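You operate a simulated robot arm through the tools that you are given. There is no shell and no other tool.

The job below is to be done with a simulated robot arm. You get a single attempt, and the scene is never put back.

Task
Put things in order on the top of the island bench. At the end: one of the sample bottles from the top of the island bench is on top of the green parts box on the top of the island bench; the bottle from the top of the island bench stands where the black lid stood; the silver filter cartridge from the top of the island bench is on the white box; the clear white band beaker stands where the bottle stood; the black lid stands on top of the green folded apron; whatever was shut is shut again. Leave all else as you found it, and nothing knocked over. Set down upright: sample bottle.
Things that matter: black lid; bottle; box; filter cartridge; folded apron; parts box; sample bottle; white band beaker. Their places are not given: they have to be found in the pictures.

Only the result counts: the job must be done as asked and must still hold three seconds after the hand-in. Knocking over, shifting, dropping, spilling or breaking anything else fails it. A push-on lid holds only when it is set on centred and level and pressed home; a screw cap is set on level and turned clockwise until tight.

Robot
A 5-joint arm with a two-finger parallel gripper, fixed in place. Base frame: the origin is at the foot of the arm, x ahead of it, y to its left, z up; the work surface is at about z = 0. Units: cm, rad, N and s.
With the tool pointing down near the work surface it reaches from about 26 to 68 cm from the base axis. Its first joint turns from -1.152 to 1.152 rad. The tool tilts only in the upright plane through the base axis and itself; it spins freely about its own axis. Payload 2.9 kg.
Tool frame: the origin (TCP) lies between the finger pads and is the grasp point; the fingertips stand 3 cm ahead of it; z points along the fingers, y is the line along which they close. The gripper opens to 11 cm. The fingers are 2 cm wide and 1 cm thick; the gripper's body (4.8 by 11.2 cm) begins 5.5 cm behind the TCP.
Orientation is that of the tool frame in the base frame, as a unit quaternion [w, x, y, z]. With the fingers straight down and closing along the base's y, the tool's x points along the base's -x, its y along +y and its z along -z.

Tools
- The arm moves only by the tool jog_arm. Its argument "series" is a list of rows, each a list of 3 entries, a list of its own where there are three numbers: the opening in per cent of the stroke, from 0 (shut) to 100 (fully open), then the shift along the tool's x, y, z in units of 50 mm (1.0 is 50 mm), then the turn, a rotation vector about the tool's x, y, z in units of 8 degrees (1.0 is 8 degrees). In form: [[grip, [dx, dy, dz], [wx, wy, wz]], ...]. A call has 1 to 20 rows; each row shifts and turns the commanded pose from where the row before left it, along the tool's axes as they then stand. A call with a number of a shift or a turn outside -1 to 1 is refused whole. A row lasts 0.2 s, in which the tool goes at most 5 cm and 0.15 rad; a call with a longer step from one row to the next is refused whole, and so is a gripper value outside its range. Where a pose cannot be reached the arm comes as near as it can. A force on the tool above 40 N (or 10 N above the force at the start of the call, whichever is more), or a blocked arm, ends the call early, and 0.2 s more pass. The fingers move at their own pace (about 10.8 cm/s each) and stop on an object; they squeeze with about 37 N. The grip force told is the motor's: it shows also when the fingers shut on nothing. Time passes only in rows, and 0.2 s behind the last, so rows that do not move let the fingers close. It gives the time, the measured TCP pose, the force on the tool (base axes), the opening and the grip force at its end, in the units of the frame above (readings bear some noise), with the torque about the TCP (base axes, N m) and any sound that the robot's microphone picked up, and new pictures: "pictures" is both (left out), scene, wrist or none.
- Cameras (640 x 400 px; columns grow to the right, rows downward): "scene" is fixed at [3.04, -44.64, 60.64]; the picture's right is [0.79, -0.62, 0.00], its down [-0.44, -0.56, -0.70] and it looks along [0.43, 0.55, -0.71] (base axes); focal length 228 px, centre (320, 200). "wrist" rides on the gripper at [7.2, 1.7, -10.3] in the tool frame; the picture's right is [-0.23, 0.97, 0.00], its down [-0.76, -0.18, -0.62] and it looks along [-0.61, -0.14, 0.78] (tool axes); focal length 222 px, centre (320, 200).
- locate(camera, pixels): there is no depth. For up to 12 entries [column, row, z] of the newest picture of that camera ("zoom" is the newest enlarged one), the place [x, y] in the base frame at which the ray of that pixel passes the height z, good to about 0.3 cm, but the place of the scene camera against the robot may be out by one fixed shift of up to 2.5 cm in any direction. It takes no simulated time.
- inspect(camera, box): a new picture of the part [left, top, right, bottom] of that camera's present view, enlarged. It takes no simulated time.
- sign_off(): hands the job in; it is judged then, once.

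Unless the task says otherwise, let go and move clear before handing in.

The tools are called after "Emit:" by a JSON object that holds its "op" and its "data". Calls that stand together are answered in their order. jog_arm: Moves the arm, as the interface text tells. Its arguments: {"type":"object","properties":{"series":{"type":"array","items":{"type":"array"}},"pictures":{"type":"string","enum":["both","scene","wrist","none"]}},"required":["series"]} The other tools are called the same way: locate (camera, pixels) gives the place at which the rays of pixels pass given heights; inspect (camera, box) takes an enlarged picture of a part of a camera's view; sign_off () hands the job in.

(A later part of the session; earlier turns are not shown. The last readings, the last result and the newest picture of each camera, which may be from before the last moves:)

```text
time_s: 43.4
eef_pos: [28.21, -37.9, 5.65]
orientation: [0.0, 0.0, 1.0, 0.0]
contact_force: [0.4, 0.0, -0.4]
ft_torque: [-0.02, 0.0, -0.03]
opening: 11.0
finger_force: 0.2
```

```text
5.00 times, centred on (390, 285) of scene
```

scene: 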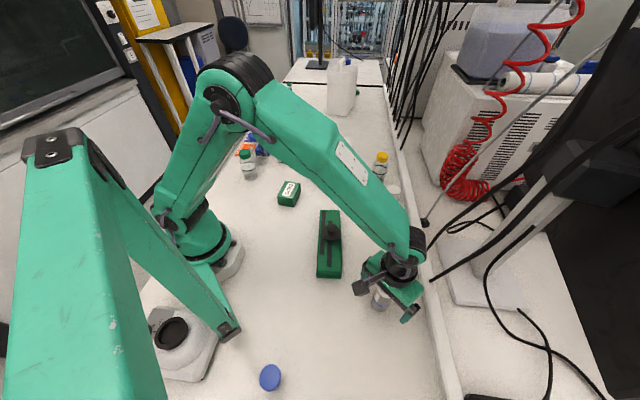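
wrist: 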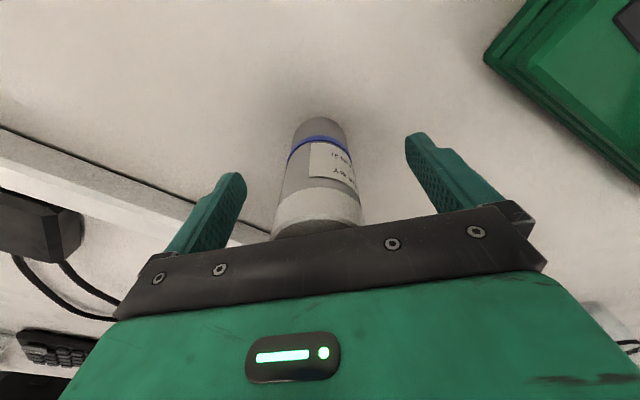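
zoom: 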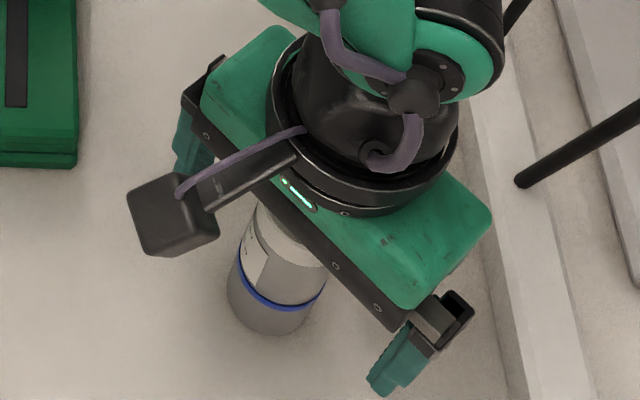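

The cartridge is between the fingers with no contact yet. I'll close.

Emit:
{"op": "jog_arm", "data": {"series": [[55, [0, 0, 0], [0, 0, 0]], [20, [0, 0, 0], [0, 0, 0]], [20, [0, 0, 0], [0, 0, 0]], [20, [0, 0, 0], [0, 0, 0]], [20, [0, 0, 0], [0, 0, 0]]], "pictures": "wrist"}}

```text
time_s: 44.6
eef_pos: [28.22, -37.84, 5.86]
orientation: [-0.001, 0.0, 1.0, 0.0]
contact_force: [0.3, 0.6, -0.8]
ft_torque: [0.03, -0.02, 0.01]
opening: 3.95
finger_force: 37.2
```

wrist: 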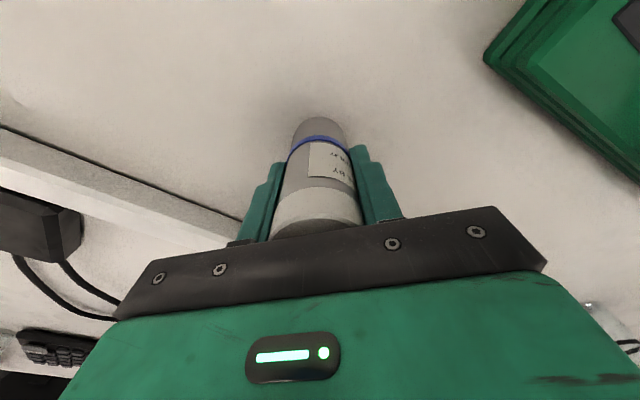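

The cartridge is gripped (3.95 cm). I'll lift it and carry it most of the way to the white box.

Emit:
{"op": "jog_arm", "data": {"series": [[20, [0, 0, -0.3], [0, 0, 0]], [20, [0, 0, -0.7], [0, 0, 0]], [20, [0, 0, -0.8], [0, 0, 0]], [20, [0, 0, -0.8], [0, 0, 0]], [20, [0, 0, -0.6], [0, 0, 0]], [20, [-0.3, 0.45, 0], [0, 0, 0]], [20, [-0.517, 0.76, 0], [0, 0, 0]], [20, [-0.517, 0.76, 0], [0, 0, 0]], [20, [-0.517, 0.76, 0], [0, 0, 0]], [20, [-0.517, 0.76, 0], [0, 0, 0]], [20, [-0.517, 0.76, 0], [0, 0, 0]], [20, [-0.517, 0.76, 0], [0, 0, 0]], [20, [-0.517, 0.76, 0], [0, 0, 0]], [20, [-0.517, 0.76, 0], [0, 0, 0]], [20, [-0.517, 0.76, 0], [0, 0, 0]], [20, [-0.517, 0.76, 0], [0, 0, 0]], [20, [-0.517, 0.76, 0], [0, 0, 0]], [20, [-0.22, 0.31, 0], [0, 0, 0]], [20, [0, 0, 0], [0, 0, 0]]], "pictures": "both"}}

```text
time_s: 48.6
eef_pos: [59.27, 7.78, 21.58]
orientation: [0.0, 0.001, 1.0, 0.0]
contact_force: [0.2, 0.2, -2.9]
ft_torque: [0.0, -0.01, -0.01]
opening: 3.95
finger_force: 37.4
```

scene: 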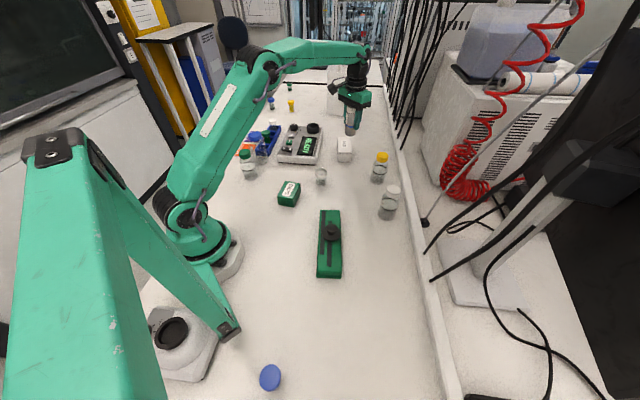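
wrist: 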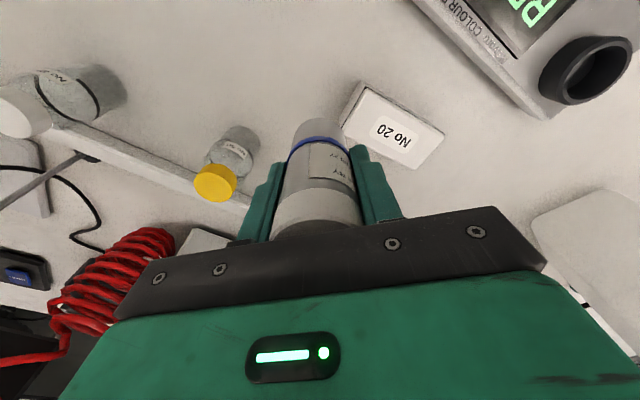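

Everything is stable. I'll move over the box while lowering to z≈14 and check that the pose is reached.

Emit:
{"op": "jog_arm", "data": {"series": [[20, [-0.26, 0.38, 0.3], [0, 0, 0]], [20, [-0.26, 0.38, 0.4], [0, 0, 0]], [20, [-0.26, 0.38, 0.4], [0, 0, 0]], [20, [-0.26, 0.38, 0.4], [0, 0, 0]], [20, [0, 0, 0], [0, 0, 0]]], "pictures": "both"}}

Emit:
{"op": "inspect", "data": {"camera": "wrist", "box": [200, 50, 440, 220]}}

Emit:
{"op": "inspect", "data": {"camera": "scene", "box": [310, 100, 390, 170]}}

```text
time_s: 49.8
eef_pos: [64.27, 15.35, 14.29]
orientation: [0.0, 0.0, 1.0, 0.0]
contact_force: [0.0, -0.2, -3.0]
ft_torque: [0.03, -0.06, 0.0]
opening: 3.97
finger_force: 37.0
```

scene: 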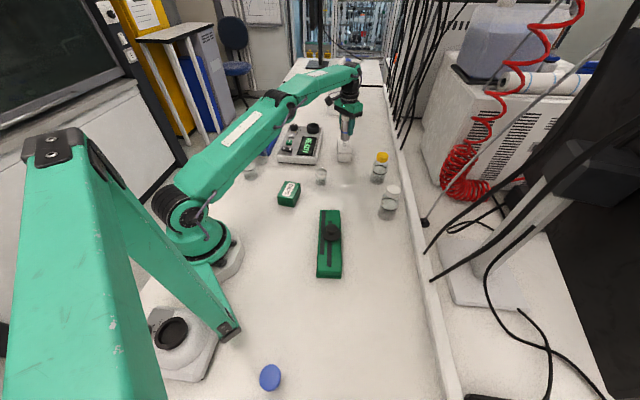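
wrist: 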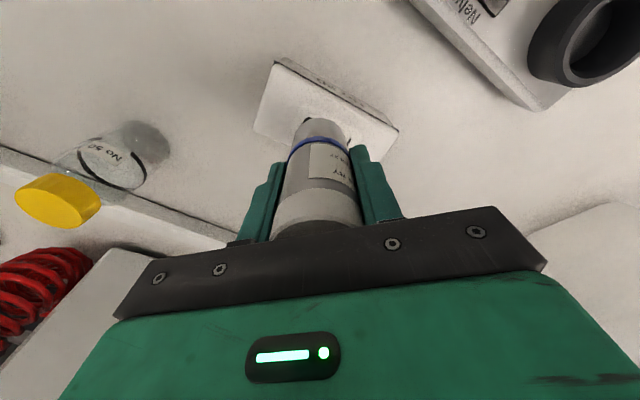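

```text
2.35 times, centred on (320, 135) of wrist
```

zoom: 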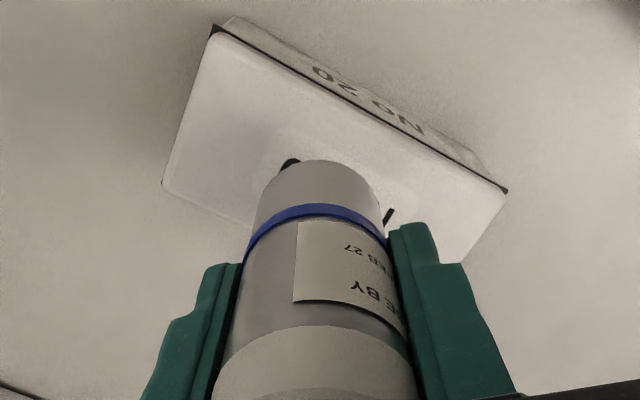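

```text
5.71 times, centred on (350, 135) of scene
```

zoom: 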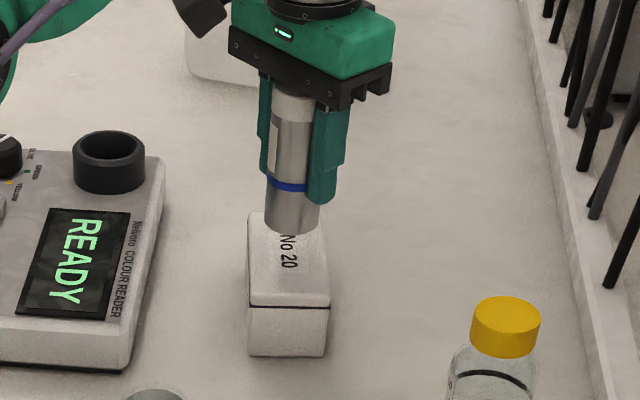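

The pose is reached and the cartridge is centred over the box. I'll lower to just above the box top.

Emit:
{"op": "jog_arm", "data": {"series": [[20, [0, 0, 0.3], [0, 0, 0]], [20, [0, 0, 0.3], [0, 0, 0]], [20, [0, 0, 0.08], [0, 0, 0]], [20, [0, 0, 0], [0, 0, 0]]], "pictures": "both"}}

Emit:
{"op": "inspect", "data": {"camera": "wrist", "box": [200, 50, 440, 220]}}

Emit:
{"op": "inspect", "data": {"camera": "scene", "box": [310, 100, 390, 170]}}

```text
time_s: 50.8
eef_pos: [64.51, 15.38, 11.16]
orientation: [0.004, 0.0, 1.0, 0.001]
contact_force: [-1.6, -1.7, 25.4]
ft_torque: [-0.24, 0.05, 0.16]
opening: 3.99
finger_force: 37.1
```

scene: 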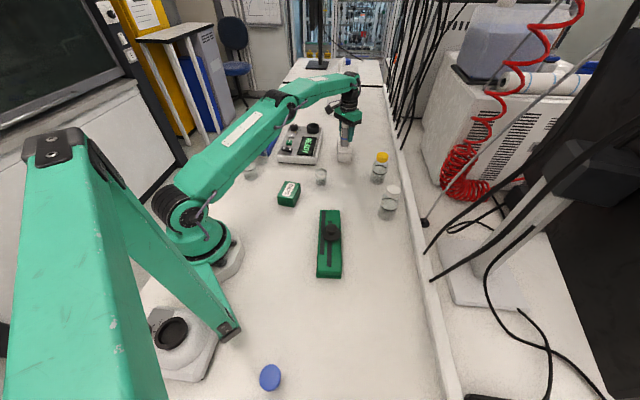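
wrist: 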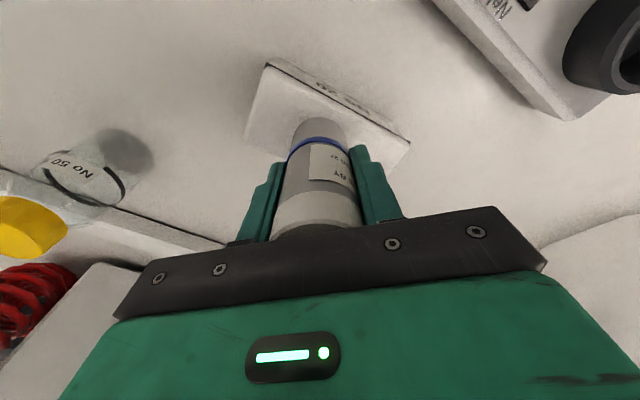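

```text
2.35 times, centred on (320, 135) of wrist
```

zoom: 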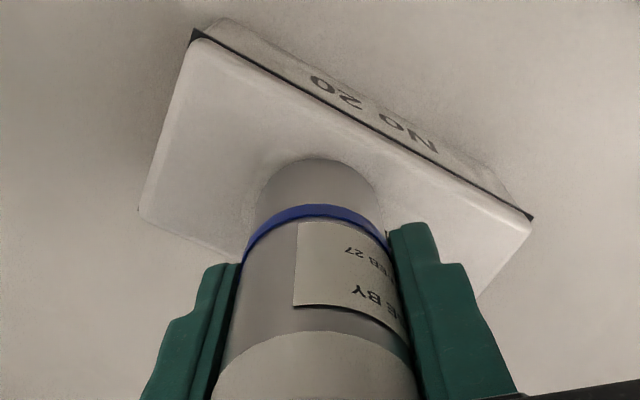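

```text
5.71 times, centred on (350, 135) of scene
```

zoom: 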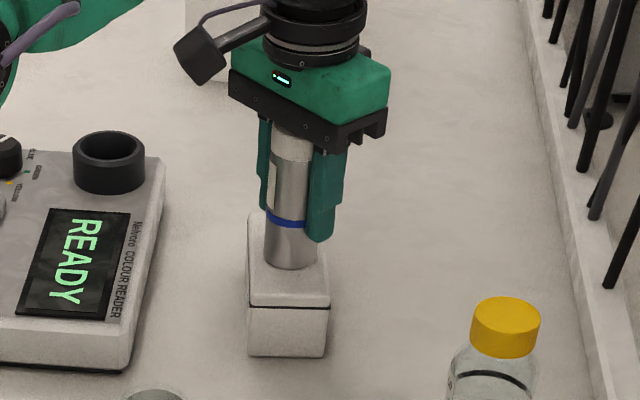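

There is already contact at z=11.16 (25 N), and the cartridge is standing centred on the box. I'll relax the force and then open.

Emit:
{"op": "jog_arm", "data": {"series": [[20, [0, 0, -0.035], [0, 0, 0]], [20, [0, 0, 0], [0, 0, 0]]], "pictures": "none"}}

```text
time_s: 51.4
eef_pos: [64.5, 15.32, 11.14]
orientation: [0.003, 0.001, 1.0, 0.001]
contact_force: [7.1, -0.1, 18.2]
ft_torque: [-0.12, -0.65, 0.05]
opening: 3.98
finger_force: 36.7
```

Emit:
{"op": "jog_arm", "data": {"series": [[20, [0, 0, -0.02], [0, 0, 0]], [20, [0, 0, 0], [0, 0, 0]]], "pictures": "none"}}

```text
time_s: 52.0
eef_pos: [64.49, 15.38, 11.04]
orientation: [0.001, 0.0, 1.0, 0.0]
contact_force: [5.2, 0.8, 14.7]
ft_torque: [0.03, -0.61, 0.01]
opening: 3.97
finger_force: 36.5
```

Force is still 15 N with some sideways load. I'll relax a little more.

Emit:
{"op": "jog_arm", "data": {"series": [[20, [0, 0, -0.02], [0, 0, 0]], [20, [0, 0, 0], [0, 0, 0]]], "pictures": "none"}}

```text
time_s: 52.6
eef_pos: [64.39, 15.36, 11.17]
orientation: [0.0, 0.0, 1.0, 0.0]
contact_force: [4.4, 1.3, 10.7]
ft_torque: [0.07, -0.5, 0.0]
opening: 3.98
finger_force: 37.1
```

Emit:
{"op": "jog_arm", "data": {"series": [[20, [0, 0, -0.03], [0, 0, 0]], [20, [0, 0, 0], [0, 0, 0]]], "pictures": "both"}}

Emit:
{"op": "inspect", "data": {"camera": "scene", "box": [310, 100, 390, 170]}}

```text
time_s: 53.2
eef_pos: [64.49, 15.41, 11.24]
orientation: [-0.001, 0.0, 1.0, -0.001]
contact_force: [2.2, 0.7, 0.6]
ft_torque: [0.03, -0.1, 0.03]
opening: 3.98
finger_force: 36.8
```

scene: 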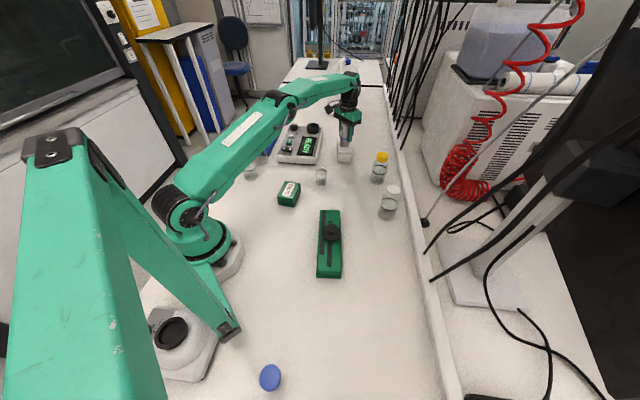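
wrist: 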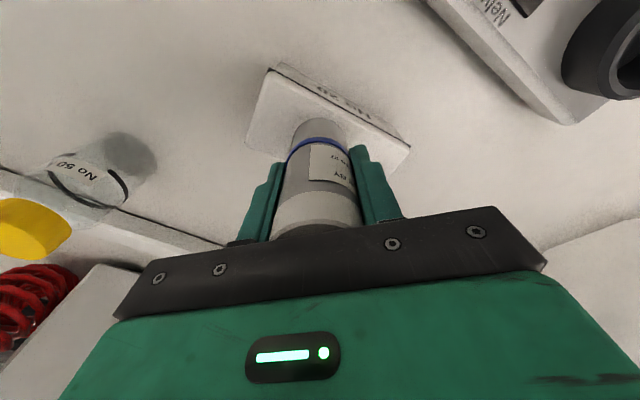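

```text
5.71 times, centred on (350, 135) of scene
```

zoom: 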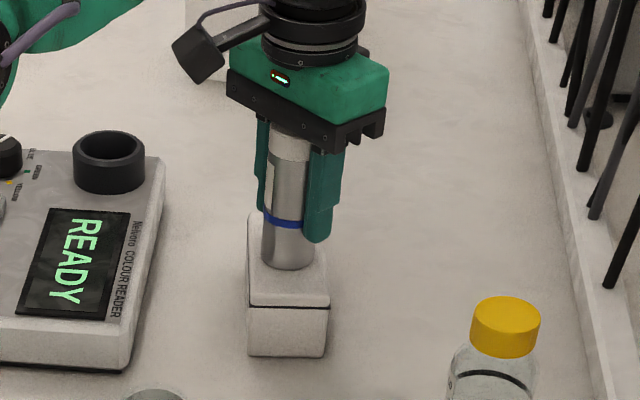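

The force is now near zero and the cartridge is resting on the box. I'll open gently.

Emit:
{"op": "jog_arm", "data": {"series": [[40, [0, 0, 0], [0, 0, 0]], [50, [0, 0, 0], [0, 0, 0]], [60, [0, 0, 0], [0, 0, 0]], [60, [0, 0, 0], [0, 0, 0]]], "pictures": "both"}}

Emit:
{"op": "inspect", "data": {"camera": "scene", "box": [310, 100, 390, 170]}}

```text
time_s: 54.2
eef_pos: [64.43, 15.3, 11.53]
orientation: [-0.001, 0.0, 1.0, 0.0]
contact_force: [0.7, 1.1, 0.0]
ft_torque: [0.0, 0.04, -0.01]
opening: 6.62
finger_force: 0.0
```

scene: 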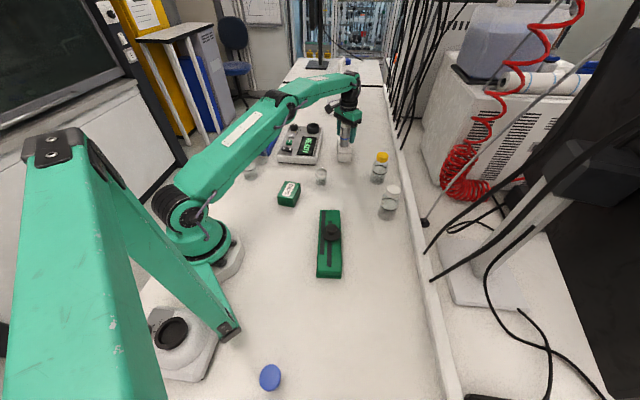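
wrist: 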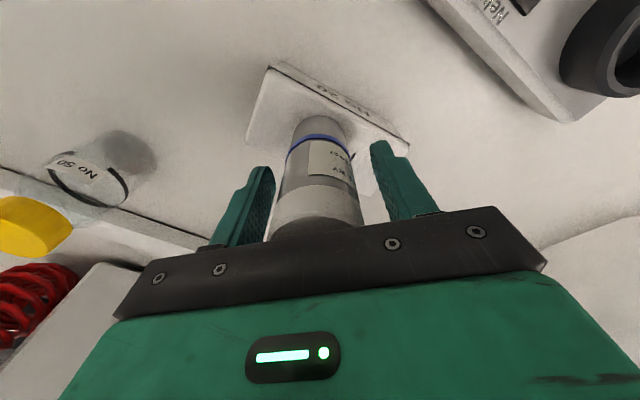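

```text
5.71 times, centred on (350, 135) of scene
```

zoom: 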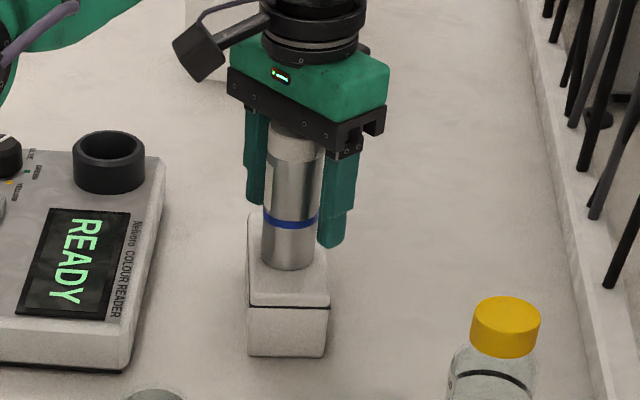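

The cartridge is released and stands upright. I'll rise in stages, watching that the arm follows at this reach.

Emit:
{"op": "jog_arm", "data": {"series": [[80, [0, 0, -0.2], [0, 0, 0]], [80, [0, 0, -0.4], [0, 0, 0]], [80, [0, 0, 0], [0, 0, 0]]], "pictures": "none"}}

Emit:
{"op": "jog_arm", "data": {"series": [[80, [0, 0, -0.4], [0, 0, 0]], [80, [0, 0, 0], [0, 0, 0]]], "pictures": "none"}}

```text
time_s: 55.0
eef_pos: [64.33, 15.39, 14.48]
orientation: [0.0, 0.0, 1.0, -0.001]
contact_force: [-0.3, 0.4, 0.7]
ft_torque: [0.03, 0.0, 0.02]
opening: 8.8
finger_force: 0.1
```

```text
time_s: 55.6
eef_pos: [64.55, 15.54, 16.39]
orientation: [0.0, 0.0, 1.0, 0.0]
contact_force: [0.1, -0.5, 0.8]
ft_torque: [0.03, 0.01, 0.0]
opening: 8.81
finger_force: 0.0
```

Emit:
{"op": "jog_arm", "data": {"series": [[80, [0, 0, -0.4], [0, 0, 0]], [80, [0, 0, -0.4], [0, 0, 0]], [80, [0, 0, 0], [0, 0, 0]]], "pictures": "both"}}

Emit:
{"op": "inspect", "data": {"camera": "scene", "box": [310, 90, 390, 170]}}

```text
time_s: 56.4
eef_pos: [63.92, 15.15, 20.27]
orientation: [0.0, -0.001, 1.0, 0.0]
contact_force: [0.2, -0.8, 0.2]
ft_torque: [-0.02, -0.01, 0.03]
opening: 8.79
finger_force: 0.0
out of reach, approached as far as the arm can: row 2
```

scene: 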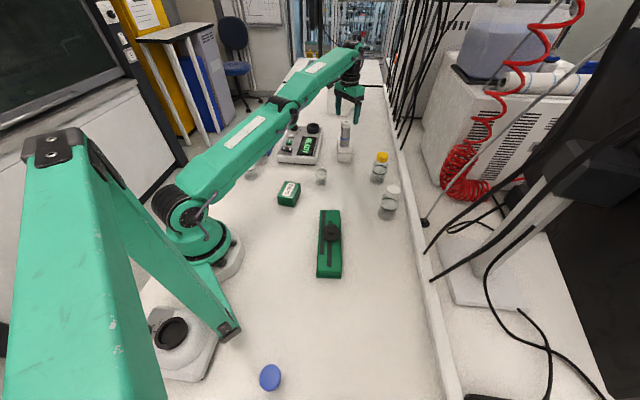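
wrist: 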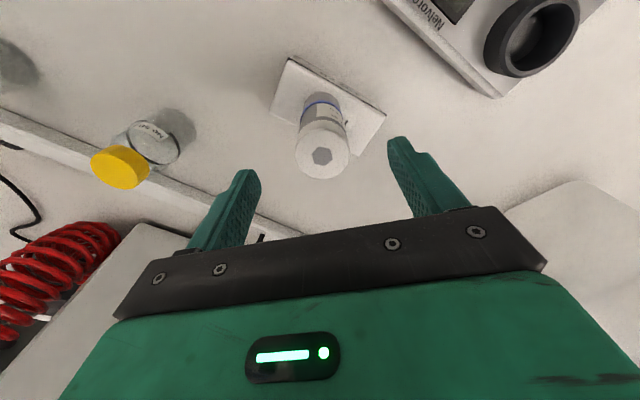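

```text
5.00 times, centred on (350, 130) of scene
```

zoom: 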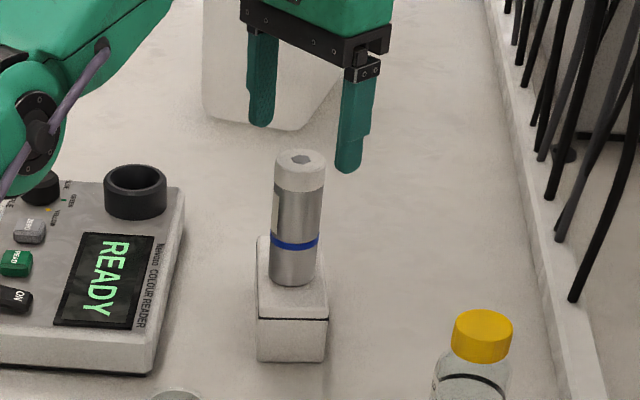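

The cartridge stands well on the box. Next I'll go over the CAPS box to measure its top.

Emit:
{"op": "jog_arm", "data": {"series": [[100, [0, 0, 0], [0, 0, 0]], [100, [0.94, -0.18, -0.08], [0, 0, 0]], [100, [0.94, -0.18, -0.08], [0, 0, 0]], [100, [0.94, -0.18, -0.08], [0, 0, 0]], [100, [0.94, -0.18, -0.08], [0, 0, 0]], [100, [0.94, -0.18, -0.08], [0, 0, 0]], [100, [0.94, -0.18, -0.08], [0, 0, 0]], [100, [0.94, -0.18, -0.08], [0, 0, 0]], [100, [0, 0, 0], [0, 0, 0]]], "pictures": "both"}}

Emit:
{"op": "inspect", "data": {"camera": "wrist", "box": [220, 30, 420, 170]}}

Emit:
{"op": "inspect", "data": {"camera": "scene", "box": [260, 170, 320, 220]}}

```text
time_s: 58.4
eef_pos: [30.99, 8.83, 22.93]
orientation: [0.0, -0.001, 1.0, 0.0]
contact_force: [-0.1, 0.0, 0.0]
ft_torque: [0.02, -0.01, 0.02]
opening: 11.0
finger_force: 0.1
```

scene: 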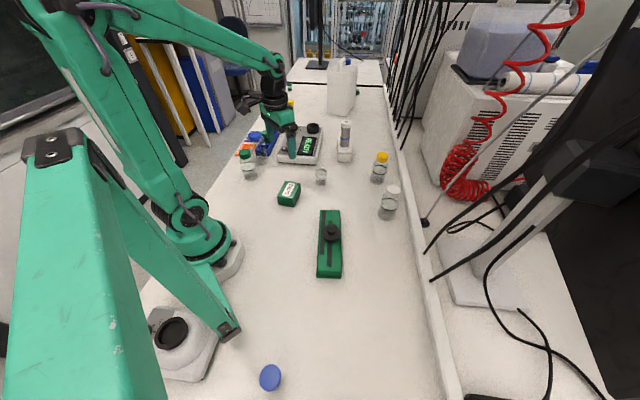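
wrist: 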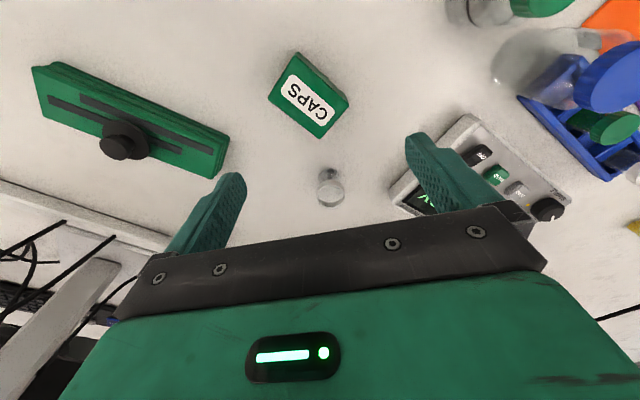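

```text
2.86 times, centred on (320, 100) of wrist
```

zoom: 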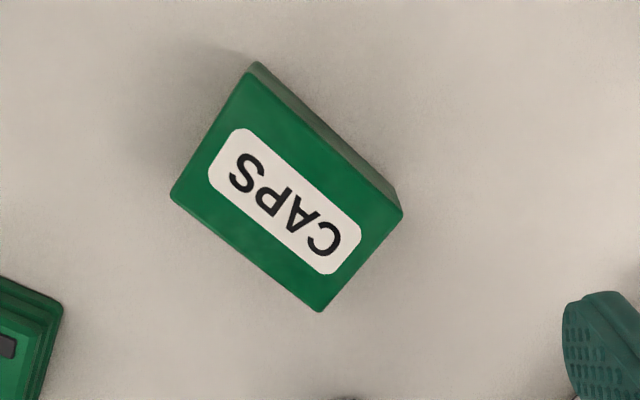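

```text
8.00 times, centred on (290, 195) of scene
```

zoom: 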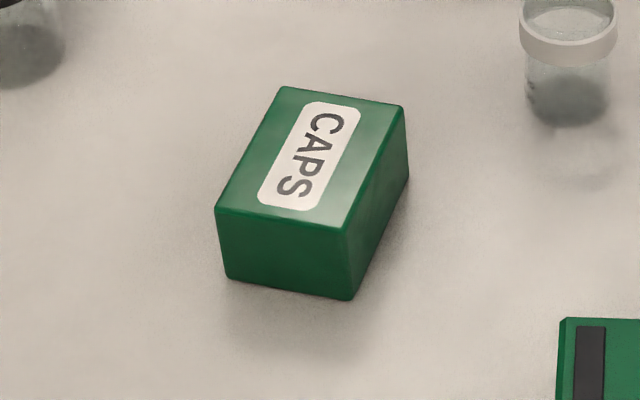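

The CAPS box top corners are at A(295,56), B(349,104), C(320,138.5), D(268,98). I'll locate them at z≈4.6.

Emit:
{"op": "locate", "data": {"camera": "wrist", "pixels": [[294.8, 56.3, 4.6], [348.7, 104.2, 4.6], [320, 138.5, 4.6], [268.3, 97.6, 4.6], [294.8, 56.3, 5.2], [348.7, 104.2, 5.2], [320, 138.5, 5.2], [268.3, 97.6, 5.2], [296.2, 52.1, 0]]}}

Emit:
{"op": "locate", "data": {"camera": "wrist", "pixels": [[294.8, 56.3, 4.6], [348.7, 104.2, 4.6], [320, 138.5, 4.6], [268.3, 97.6, 4.6], [296.2, 52.1, 0], [346.5, 96, 0]]}}

```text
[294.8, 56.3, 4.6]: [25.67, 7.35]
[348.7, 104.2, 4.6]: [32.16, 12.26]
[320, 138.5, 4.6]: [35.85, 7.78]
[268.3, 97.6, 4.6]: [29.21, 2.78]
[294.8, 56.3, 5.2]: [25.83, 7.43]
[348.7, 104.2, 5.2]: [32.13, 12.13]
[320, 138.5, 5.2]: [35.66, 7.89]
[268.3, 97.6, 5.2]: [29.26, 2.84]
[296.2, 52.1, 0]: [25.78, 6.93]
```

```text
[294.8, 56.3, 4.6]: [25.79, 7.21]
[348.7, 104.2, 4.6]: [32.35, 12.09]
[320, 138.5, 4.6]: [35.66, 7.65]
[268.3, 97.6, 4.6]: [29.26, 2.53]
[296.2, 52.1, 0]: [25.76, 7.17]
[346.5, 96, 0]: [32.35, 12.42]
```

The CAPS top is 8.2 × 5.7 cm, centred at (30.75,7.45). Next I'll go over the green-capped sample bottle.

Emit:
{"op": "jog_arm", "data": {"series": [[100, [0.25, 0.77, 0], [0, 0, 0]], [100, [0.25, 0.77, 0], [0, 0, 0]], [100, [0.25, 0.77, 0], [0, 0, 0]], [100, [0.25, 0.77, 0], [0, 0, 0]], [100, [0.25, 0.77, 0], [0, 0, 0]], [100, [0, 0, 0], [0, 0, 0]]], "pictures": "both"}}

Emit:
{"op": "inspect", "data": {"camera": "wrist", "box": [160, 20, 480, 220]}}

Emit:
{"op": "inspect", "data": {"camera": "scene", "box": [225, 130, 285, 190]}}

```text
time_s: 59.8
eef_pos: [24.7, 28.13, 22.83]
orientation: [0.0, 0.0, 1.0, 0.0]
contact_force: [0.2, 0.1, 0.7]
ft_torque: [-0.01, -0.03, 0.0]
opening: 10.98
finger_force: 0.1
```

scene: 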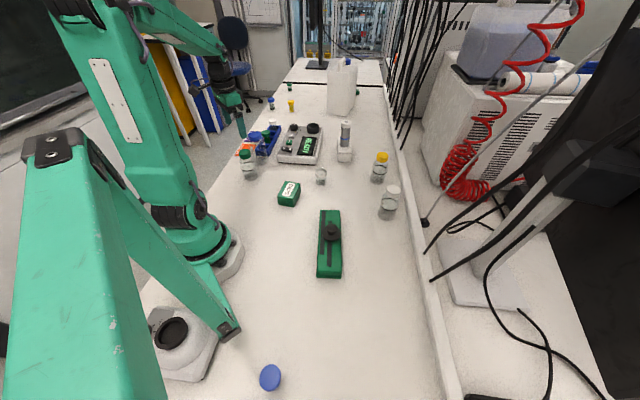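
wrist: 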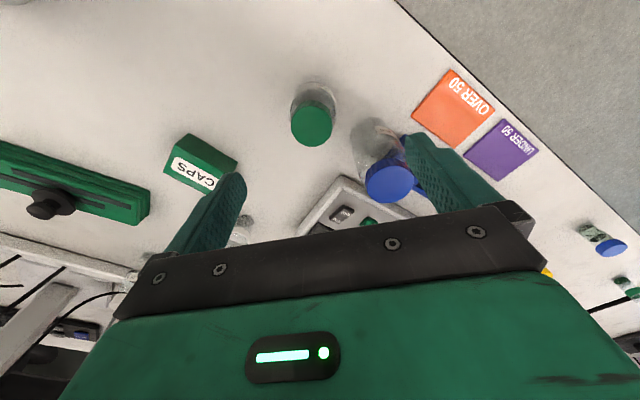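

```text
2.00 times, centred on (320, 120) of wrist
```

zoom: 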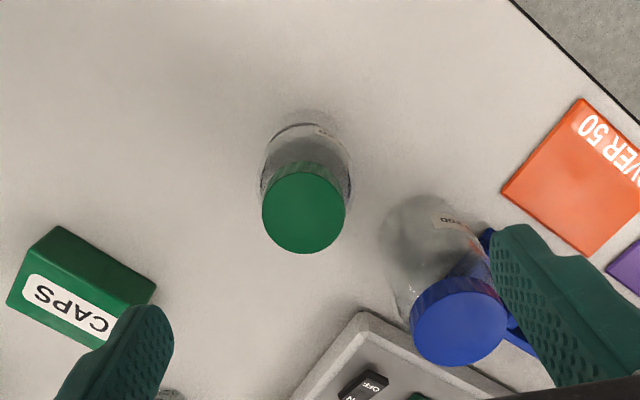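

```text
6.67 times, centred on (255, 160) of scene
```

zoom: 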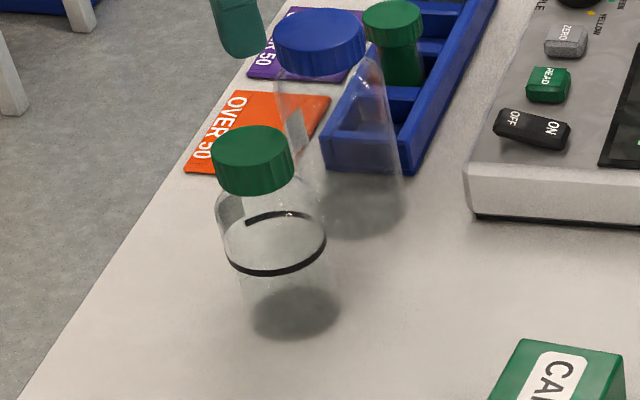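

The green cap is centred at (312,125). I'll match rays for its height and position, and check the blue bottle too.

Emit:
{"op": "locate", "data": {"camera": "wrist", "pixels": [[312, 125, 10], [312, 125, 11], [312, 125, 12], [313.5, 100, 0], [291.5, 125, 11], [332.5, 125, 11], [389, 181, 13], [376, 134, 0]]}}

Emit:
{"op": "locate", "data": {"camera": "scene", "pixels": [[251.2, 177, 0], [244.8, 151.8, 10], [244.8, 151.8, 11], [244.8, 151.8, 12]]}}

```text
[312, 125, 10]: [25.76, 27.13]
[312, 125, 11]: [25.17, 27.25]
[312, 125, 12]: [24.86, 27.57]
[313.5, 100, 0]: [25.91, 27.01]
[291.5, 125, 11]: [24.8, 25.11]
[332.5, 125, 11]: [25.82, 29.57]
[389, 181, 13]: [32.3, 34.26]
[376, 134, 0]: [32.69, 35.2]
```

```text
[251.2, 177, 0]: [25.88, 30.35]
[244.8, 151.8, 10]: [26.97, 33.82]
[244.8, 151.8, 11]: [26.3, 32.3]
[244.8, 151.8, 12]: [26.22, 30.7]
```

The bottle is near (25.1,27.35), about 11.5 cm tall. I'll shift over it and lower to z≈16 for a second fix.

Emit:
{"op": "jog_arm", "data": {"series": [[100, [-0.08, -0.156, 0], [0, 0, 0]], [100, [0, 0, 0.7], [0, 0, 0]], [100, [0, 0, 0.67], [0, 0, 0]], [100, [0, 0, 0], [0, 0, 0]]], "pictures": "wrist"}}

Emit:
{"op": "inspect", "data": {"camera": "wrist", "box": [160, 40, 480, 240]}}

```text
time_s: 60.8
eef_pos: [25.29, 27.35, 16.08]
orientation: [0.0, 0.0, 1.0, 0.0]
contact_force: [0.5, 0.3, -0.6]
ft_torque: [0.03, 0.0, 0.0]
opening: 10.99
finger_force: 0.2
```

wrist: 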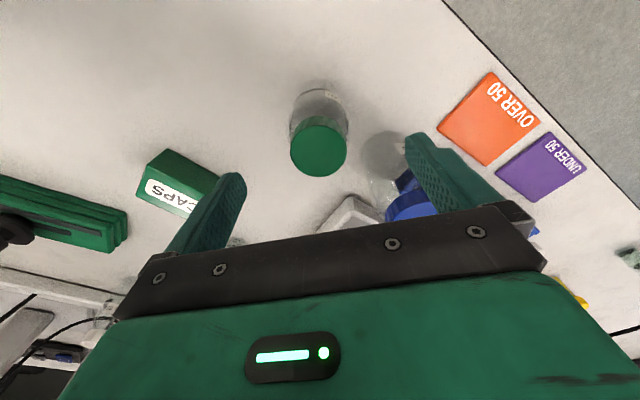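

```text
2.00 times, centred on (320, 140) of wrist
```

zoom: 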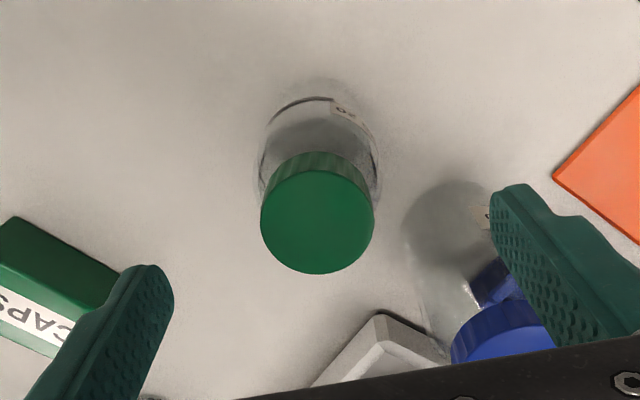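

The two views agree on (25.2,27.25) with a height of about 11 cm. I'll lower to z≈6.6 and close on the body.

Emit:
{"op": "jog_arm", "data": {"series": [[100, [-0.01, -0.02, 0], [0, 0, 0]], [100, [0, 0, 0.7], [0, 0, 0]], [100, [0, 0, 0.7], [0, 0, 0]], [100, [0, 0, 0.5], [0, 0, 0]], [100, [0, 0, 0], [0, 0, 0]], [70, [0, 0, 0], [0, 0, 0]], [30, [0, 0, 0], [0, 0, 0]], [30, [0, 0, 0], [0, 0, 0]], [30, [0, 0, 0], [0, 0, 0]], [30, [0, 0, 0], [0, 0, 0]]], "pictures": "both"}}

Emit:
{"op": "inspect", "data": {"camera": "scene", "box": [225, 130, 285, 190]}}

```text
time_s: 63.0
eef_pos: [25.05, 27.21, 6.65]
orientation: [0.001, 0.0, 1.0, 0.0]
contact_force: [0.3, 0.2, -1.2]
ft_torque: [0.01, 0.01, 0.0]
opening: 5.53
finger_force: 37.6
```

scene: 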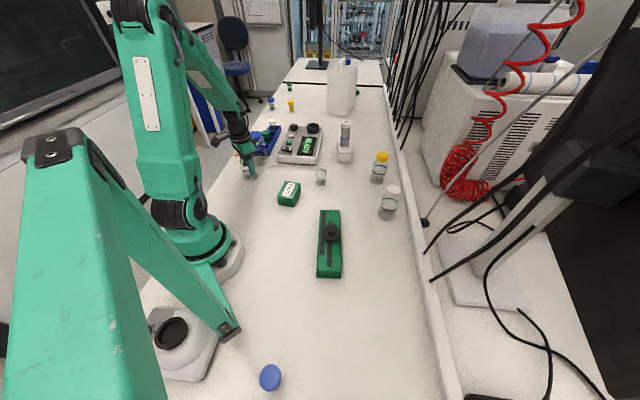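
wrist: 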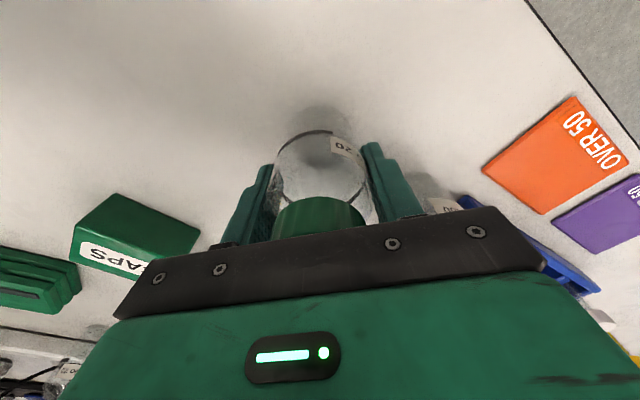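

```text
6.67 times, centred on (255, 160) of scene
```

zoom: 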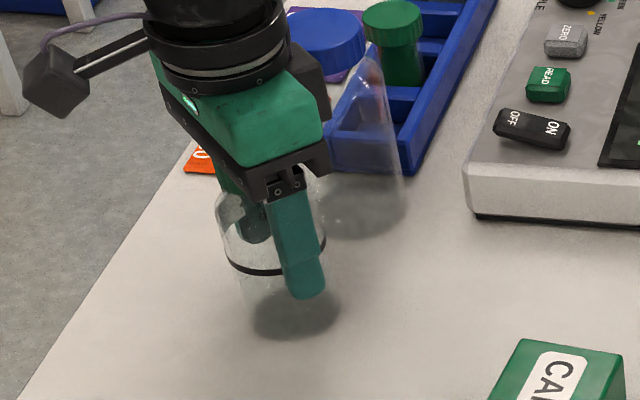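

The bottle is gripped (5.53 cm). I'll lift it, carry it over the CAPS box and stop about 1.5 cm above.

Emit:
{"op": "jog_arm", "data": {"series": [[30, [0, 0, -0.3], [0, 0, 0]], [30, [0, 0, -0.7], [0, 0, 0]], [30, [0, 0, -0.8], [0, 0, 0]], [30, [0, 0, -0.6], [0, 0, 0]], [30, [-0.11, -0.39, 0], [0, 0, 0]], [30, [-0.224, -0.79, 0], [0, 0, 0]], [30, [-0.224, -0.79, 0], [0, 0, 0]], [30, [-0.224, -0.79, 0], [0, 0, 0]], [30, [-0.224, -0.79, 0], [0, 0, 0]], [30, [-0.114, -0.4, 0], [0, 0, 0]], [30, [0, 0, 0], [0, 0, 0]], [30, [0, 0, 0.6], [0, 0, 0]], [30, [0, 0, 0.5], [0, 0, 0]], [30, [0, 0, 0], [0, 0, 0]]], "pictures": "both"}}

Emit:
{"op": "inspect", "data": {"camera": "wrist", "box": [200, 40, 440, 220]}}

Emit:
{"op": "inspect", "data": {"camera": "scene", "box": [260, 140, 330, 220]}}

```text
time_s: 66.0
eef_pos: [30.76, 7.24, 13.14]
orientation: [0.0, -0.001, 1.0, 0.0]
contact_force: [-0.1, 0.2, -0.8]
ft_torque: [0.0, -0.02, -0.02]
opening: 5.52
finger_force: 37.5
```

scene: 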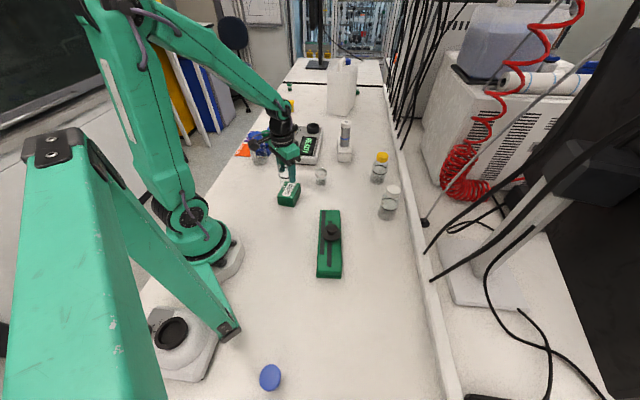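
wrist: 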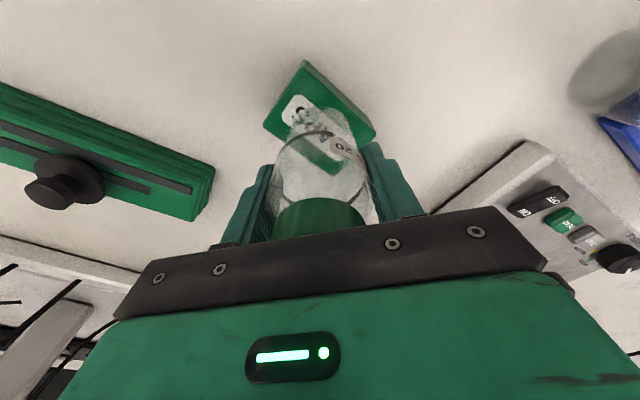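

```text
2.22 times, centred on (320, 130) of wrist
```

zoom: 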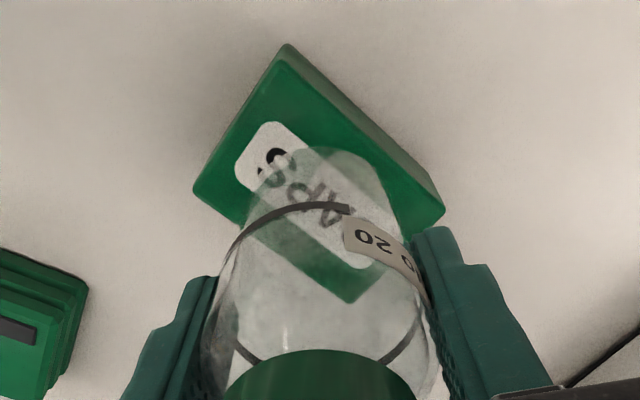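

```text
5.00 times, centred on (295, 180) of scene
```

zoom: 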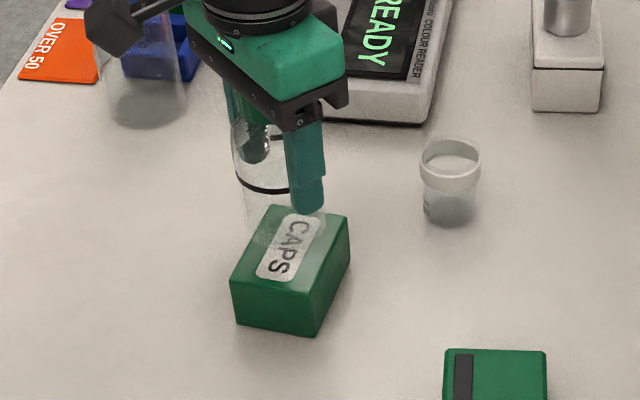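

Position is close to target. I'll nudge y by 0.15 cm and lower in small steps, watching the force.

Emit:
{"op": "jog_arm", "data": {"series": [[30, [0, 0.03, 0], [0, 0, 0]], [30, [0, 0, 0.1], [0, 0, 0]], [30, [0, 0, 0.06], [0, 0, 0]], [30, [0, 0, 0.04], [0, 0, 0]], [30, [0, 0, 0], [0, 0, 0]]], "pictures": "none"}}

Emit:
{"op": "jog_arm", "data": {"series": [[30, [0, 0, 0.04], [0, 0, 0]], [30, [0, 0, 0], [0, 0, 0]]], "pictures": "wrist"}}

```text
time_s: 67.2
eef_pos: [30.8, 7.67, 12.04]
orientation: [0.0, 0.0, 1.0, 0.0]
contact_force: [0.4, -0.4, -1.1]
ft_torque: [-0.01, -0.02, -0.03]
opening: 5.53
finger_force: 37.1
```

```text
time_s: 67.8
eef_pos: [30.82, 7.56, 11.87]
orientation: [0.0, 0.0, 1.0, 0.0]
contact_force: [-0.2, -0.2, -1.5]
ft_torque: [0.01, 0.02, 0.01]
opening: 5.51
finger_force: 37.0
```

wrist: 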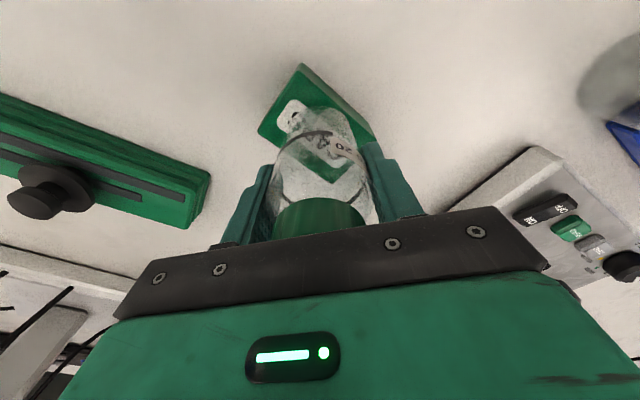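

Emit:
{"op": "jog_arm", "data": {"series": [[30, [0, 0, 0.04], [0, 0, 0]], [30, [0, 0, 0], [0, 0, 0]]], "pictures": "none"}}

Emit:
{"op": "jog_arm", "data": {"series": [[30, [0, 0, 0.03], [0, 0, 0]], [30, [0, 0, 0], [0, 0, 0]]], "pictures": "none"}}

Emit:
{"op": "inspect", "data": {"camera": "wrist", "box": [200, 40, 440, 220]}}

Emit:
{"op": "inspect", "data": {"camera": "scene", "box": [260, 150, 320, 215]}}

```text
time_s: 68.4
eef_pos: [30.85, 7.61, 11.66]
orientation: [0.0, 0.0, 1.0, 0.0]
contact_force: [-0.7, -0.2, -0.7]
ft_torque: [0.02, 0.02, -0.01]
opening: 5.5
finger_force: 36.9
```

```text
time_s: 69.0
eef_pos: [30.8, 7.66, 11.56]
orientation: [0.0, 0.0, 1.0, -0.001]
contact_force: [0.3, 0.3, -0.9]
ft_torque: [0.01, 0.04, -0.01]
opening: 5.49
finger_force: 36.8
```

```text
2.22 times, centred on (320, 130) of wrist
```

zoom: 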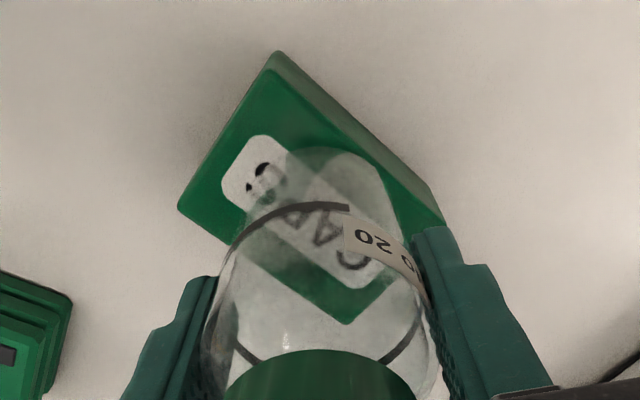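

```text
6.15 times, centred on (290, 182) of scene
```

zoom: 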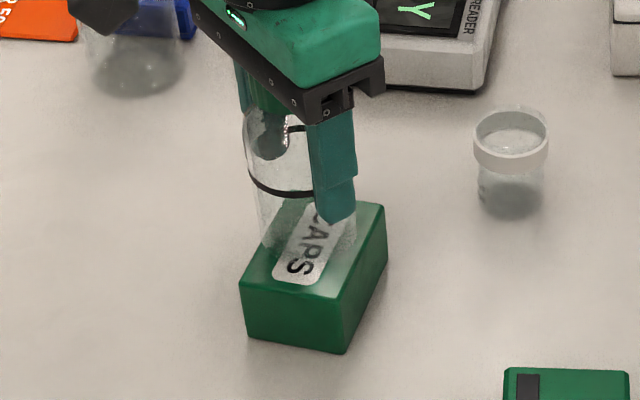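

Still no contact at 11.56. The bottle looks slightly off toward +y, so I'll re-measure the box corners from this pose.

Emit:
{"op": "locate", "data": {"camera": "wrist", "pixels": [[299.7, 72.3, 4.7], [256.9, 133.6, 4.7], [375.4, 139.9, 4.7], [332.2, 185, 4.7], [324, 127, 4.9]]}}

Emit:
{"op": "locate", "data": {"camera": "wrist", "pixels": [[299.7, 72.3, 4.7], [256.9, 133.6, 4.7], [375.4, 139.9, 4.7], [332.2, 185, 4.7], [324, 127, 4.9]]}}

Emit:
{"op": "inspect", "data": {"camera": "wrist", "box": [250, 60, 390, 200]}}

Emit:
{"op": "inspect", "data": {"camera": "scene", "box": [275, 175, 310, 210]}}

```text
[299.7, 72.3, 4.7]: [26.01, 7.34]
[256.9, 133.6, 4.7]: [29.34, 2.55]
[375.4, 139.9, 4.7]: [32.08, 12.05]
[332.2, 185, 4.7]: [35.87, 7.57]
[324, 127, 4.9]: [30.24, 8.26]
```

```text
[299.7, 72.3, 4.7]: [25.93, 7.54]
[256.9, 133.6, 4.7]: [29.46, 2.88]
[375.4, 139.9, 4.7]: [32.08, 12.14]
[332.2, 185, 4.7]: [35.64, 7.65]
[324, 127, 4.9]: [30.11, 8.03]
```

```text
2.86 times, centred on (320, 130) of wrist
```

zoom: 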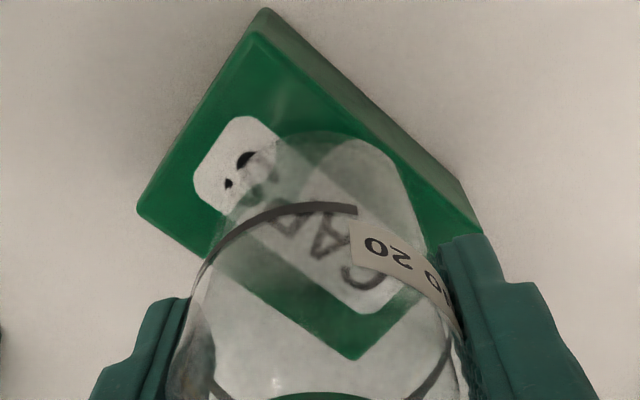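

```text
11.43 times, centred on (292, 192) of scene
```

zoom: 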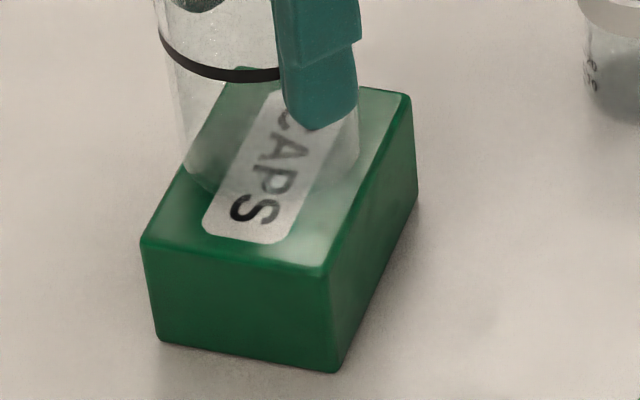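

The re-measured box centre is (30.8,7.48), while the hand is at y≈7.62. I'll shift y by -0.2 cm and continue lowering.

Emit:
{"op": "jog_arm", "data": {"series": [[30, [0, -0.04, 0], [0, 0, 0]], [30, [0, 0, 0.03], [0, 0, 0]], [30, [0, 0, 0], [0, 0, 0]]], "pictures": "none"}}

Emit:
{"op": "jog_arm", "data": {"series": [[30, [0, 0, 0.03], [0, 0, 0]], [30, [0, 0, 0], [0, 0, 0]]], "pictures": "none"}}

```text
time_s: 69.8
eef_pos: [30.88, 7.44, 11.4]
orientation: [0.0, 0.0, 1.0, 0.0]
contact_force: [0.3, 0.1, -1.6]
ft_torque: [0.04, -0.02, 0.01]
opening: 5.5
finger_force: 37.1
```

```text
time_s: 70.4
eef_pos: [30.73, 7.53, 11.32]
orientation: [0.0, -0.001, 1.0, 0.0]
contact_force: [0.3, 0.4, -1.5]
ft_torque: [-0.05, 0.03, 0.0]
opening: 5.53
finger_force: 36.8
```

Emit:
{"op": "jog_arm", "data": {"series": [[30, [0, 0, 0.03], [0, 0, 0]], [30, [0, 0, 0], [0, 0, 0]]], "pictures": "none"}}

Emit:
{"op": "jog_arm", "data": {"series": [[30, [0, 0, 0.02], [0, 0, 0]], [30, [0, 0, 0], [0, 0, 0]]], "pictures": "scene"}}

Emit:
{"op": "inspect", "data": {"camera": "scene", "box": [275, 175, 310, 210]}}

```text
time_s: 71.0
eef_pos: [30.71, 7.42, 11.08]
orientation: [0.001, 0.0, 1.0, 0.001]
contact_force: [-0.1, -0.4, -1.4]
ft_torque: [0.03, 0.02, 0.01]
opening: 5.51
finger_force: 36.8
```

```text
time_s: 71.6
eef_pos: [30.81, 7.46, 11.02]
orientation: [0.001, 0.0, 1.0, -0.001]
contact_force: [-2.3, -0.2, 8.9]
ft_torque: [0.03, 0.21, 0.0]
opening: 5.52
finger_force: 37.3
```

scene: 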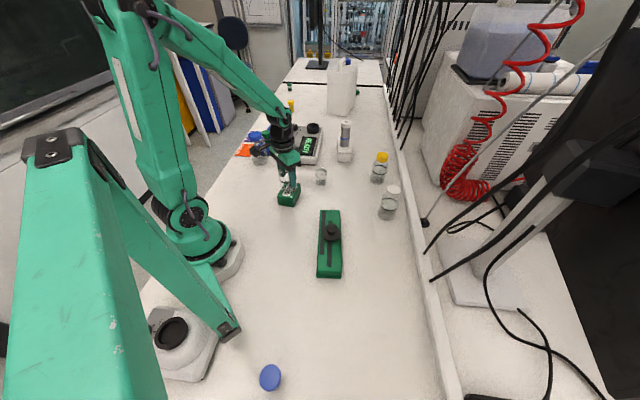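

```text
11.43 times, centred on (292, 192) of scene
```

zoom: 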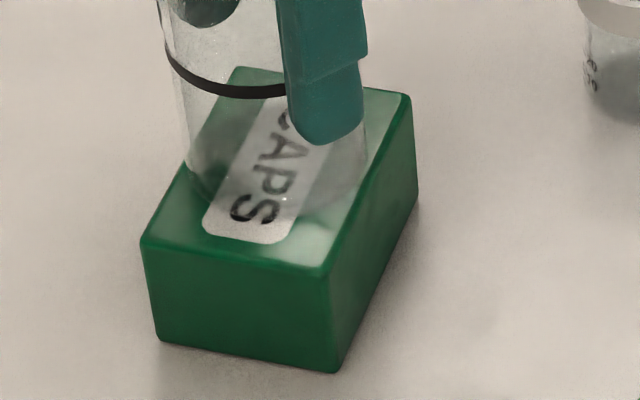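

Contact at z=11.02 (about 10 N), and the bottle base lies centred on the box. I'll ease a touch, open and check.

Emit:
{"op": "jog_arm", "data": {"series": [[30, [0, 0, -0.012], [0, 0, 0]], [30, [0, 0, 0], [0, 0, 0]], [53, [0, 0, 0], [0, 0, 0]], [60, [0, 0, 0], [0, 0, 0]], [70, [0, 0, 0], [0, 0, 0]], [70, [0, 0, 0], [0, 0, 0]]], "pictures": "both"}}

Emit:
{"op": "inspect", "data": {"camera": "scene", "box": [265, 150, 320, 210]}}

Emit:
{"op": "inspect", "data": {"camera": "wrist", "box": [200, 40, 440, 240]}}

```text
time_s: 73.0
eef_pos: [30.83, 7.46, 11.04]
orientation: [0.0, 0.0, 1.0, 0.001]
contact_force: [0.4, 0.5, 0.3]
ft_torque: [-0.03, -0.05, 0.01]
opening: 7.68
finger_force: 0.0
```

scene: 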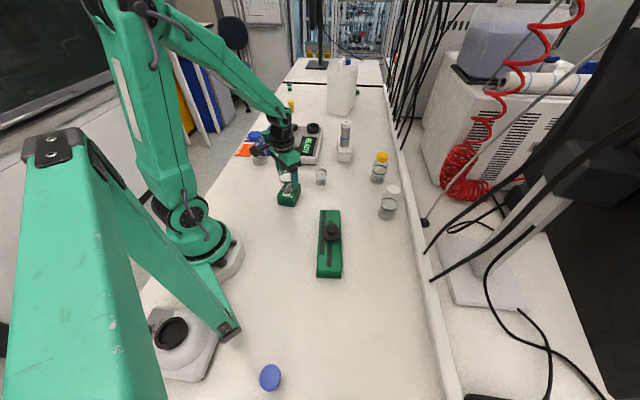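
wrist: 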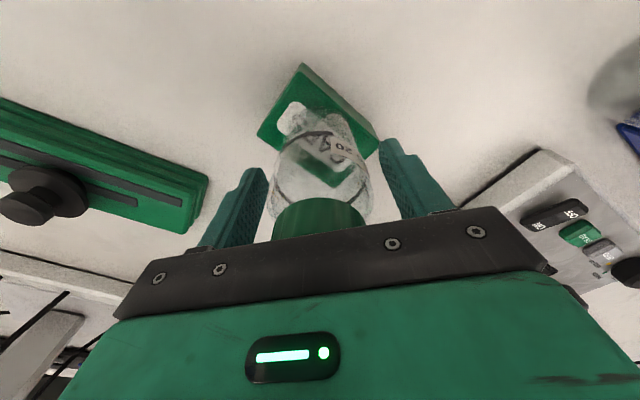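

```text
6.67 times, centred on (292, 180) of scene
```

zoom: 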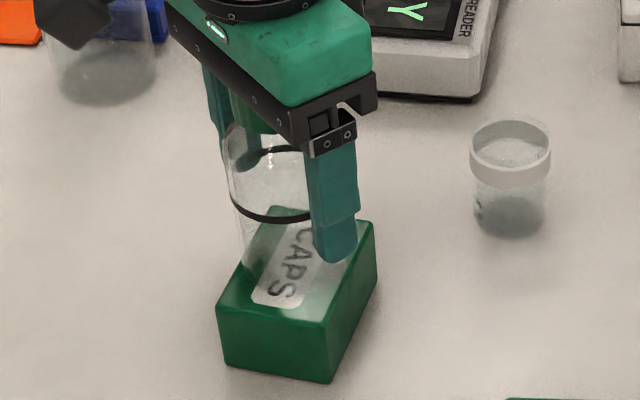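

```text
2.00 times, centred on (320, 140) of wrist
```

zoom: 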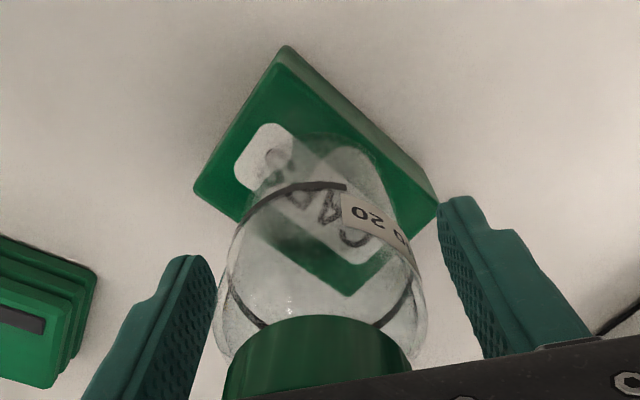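

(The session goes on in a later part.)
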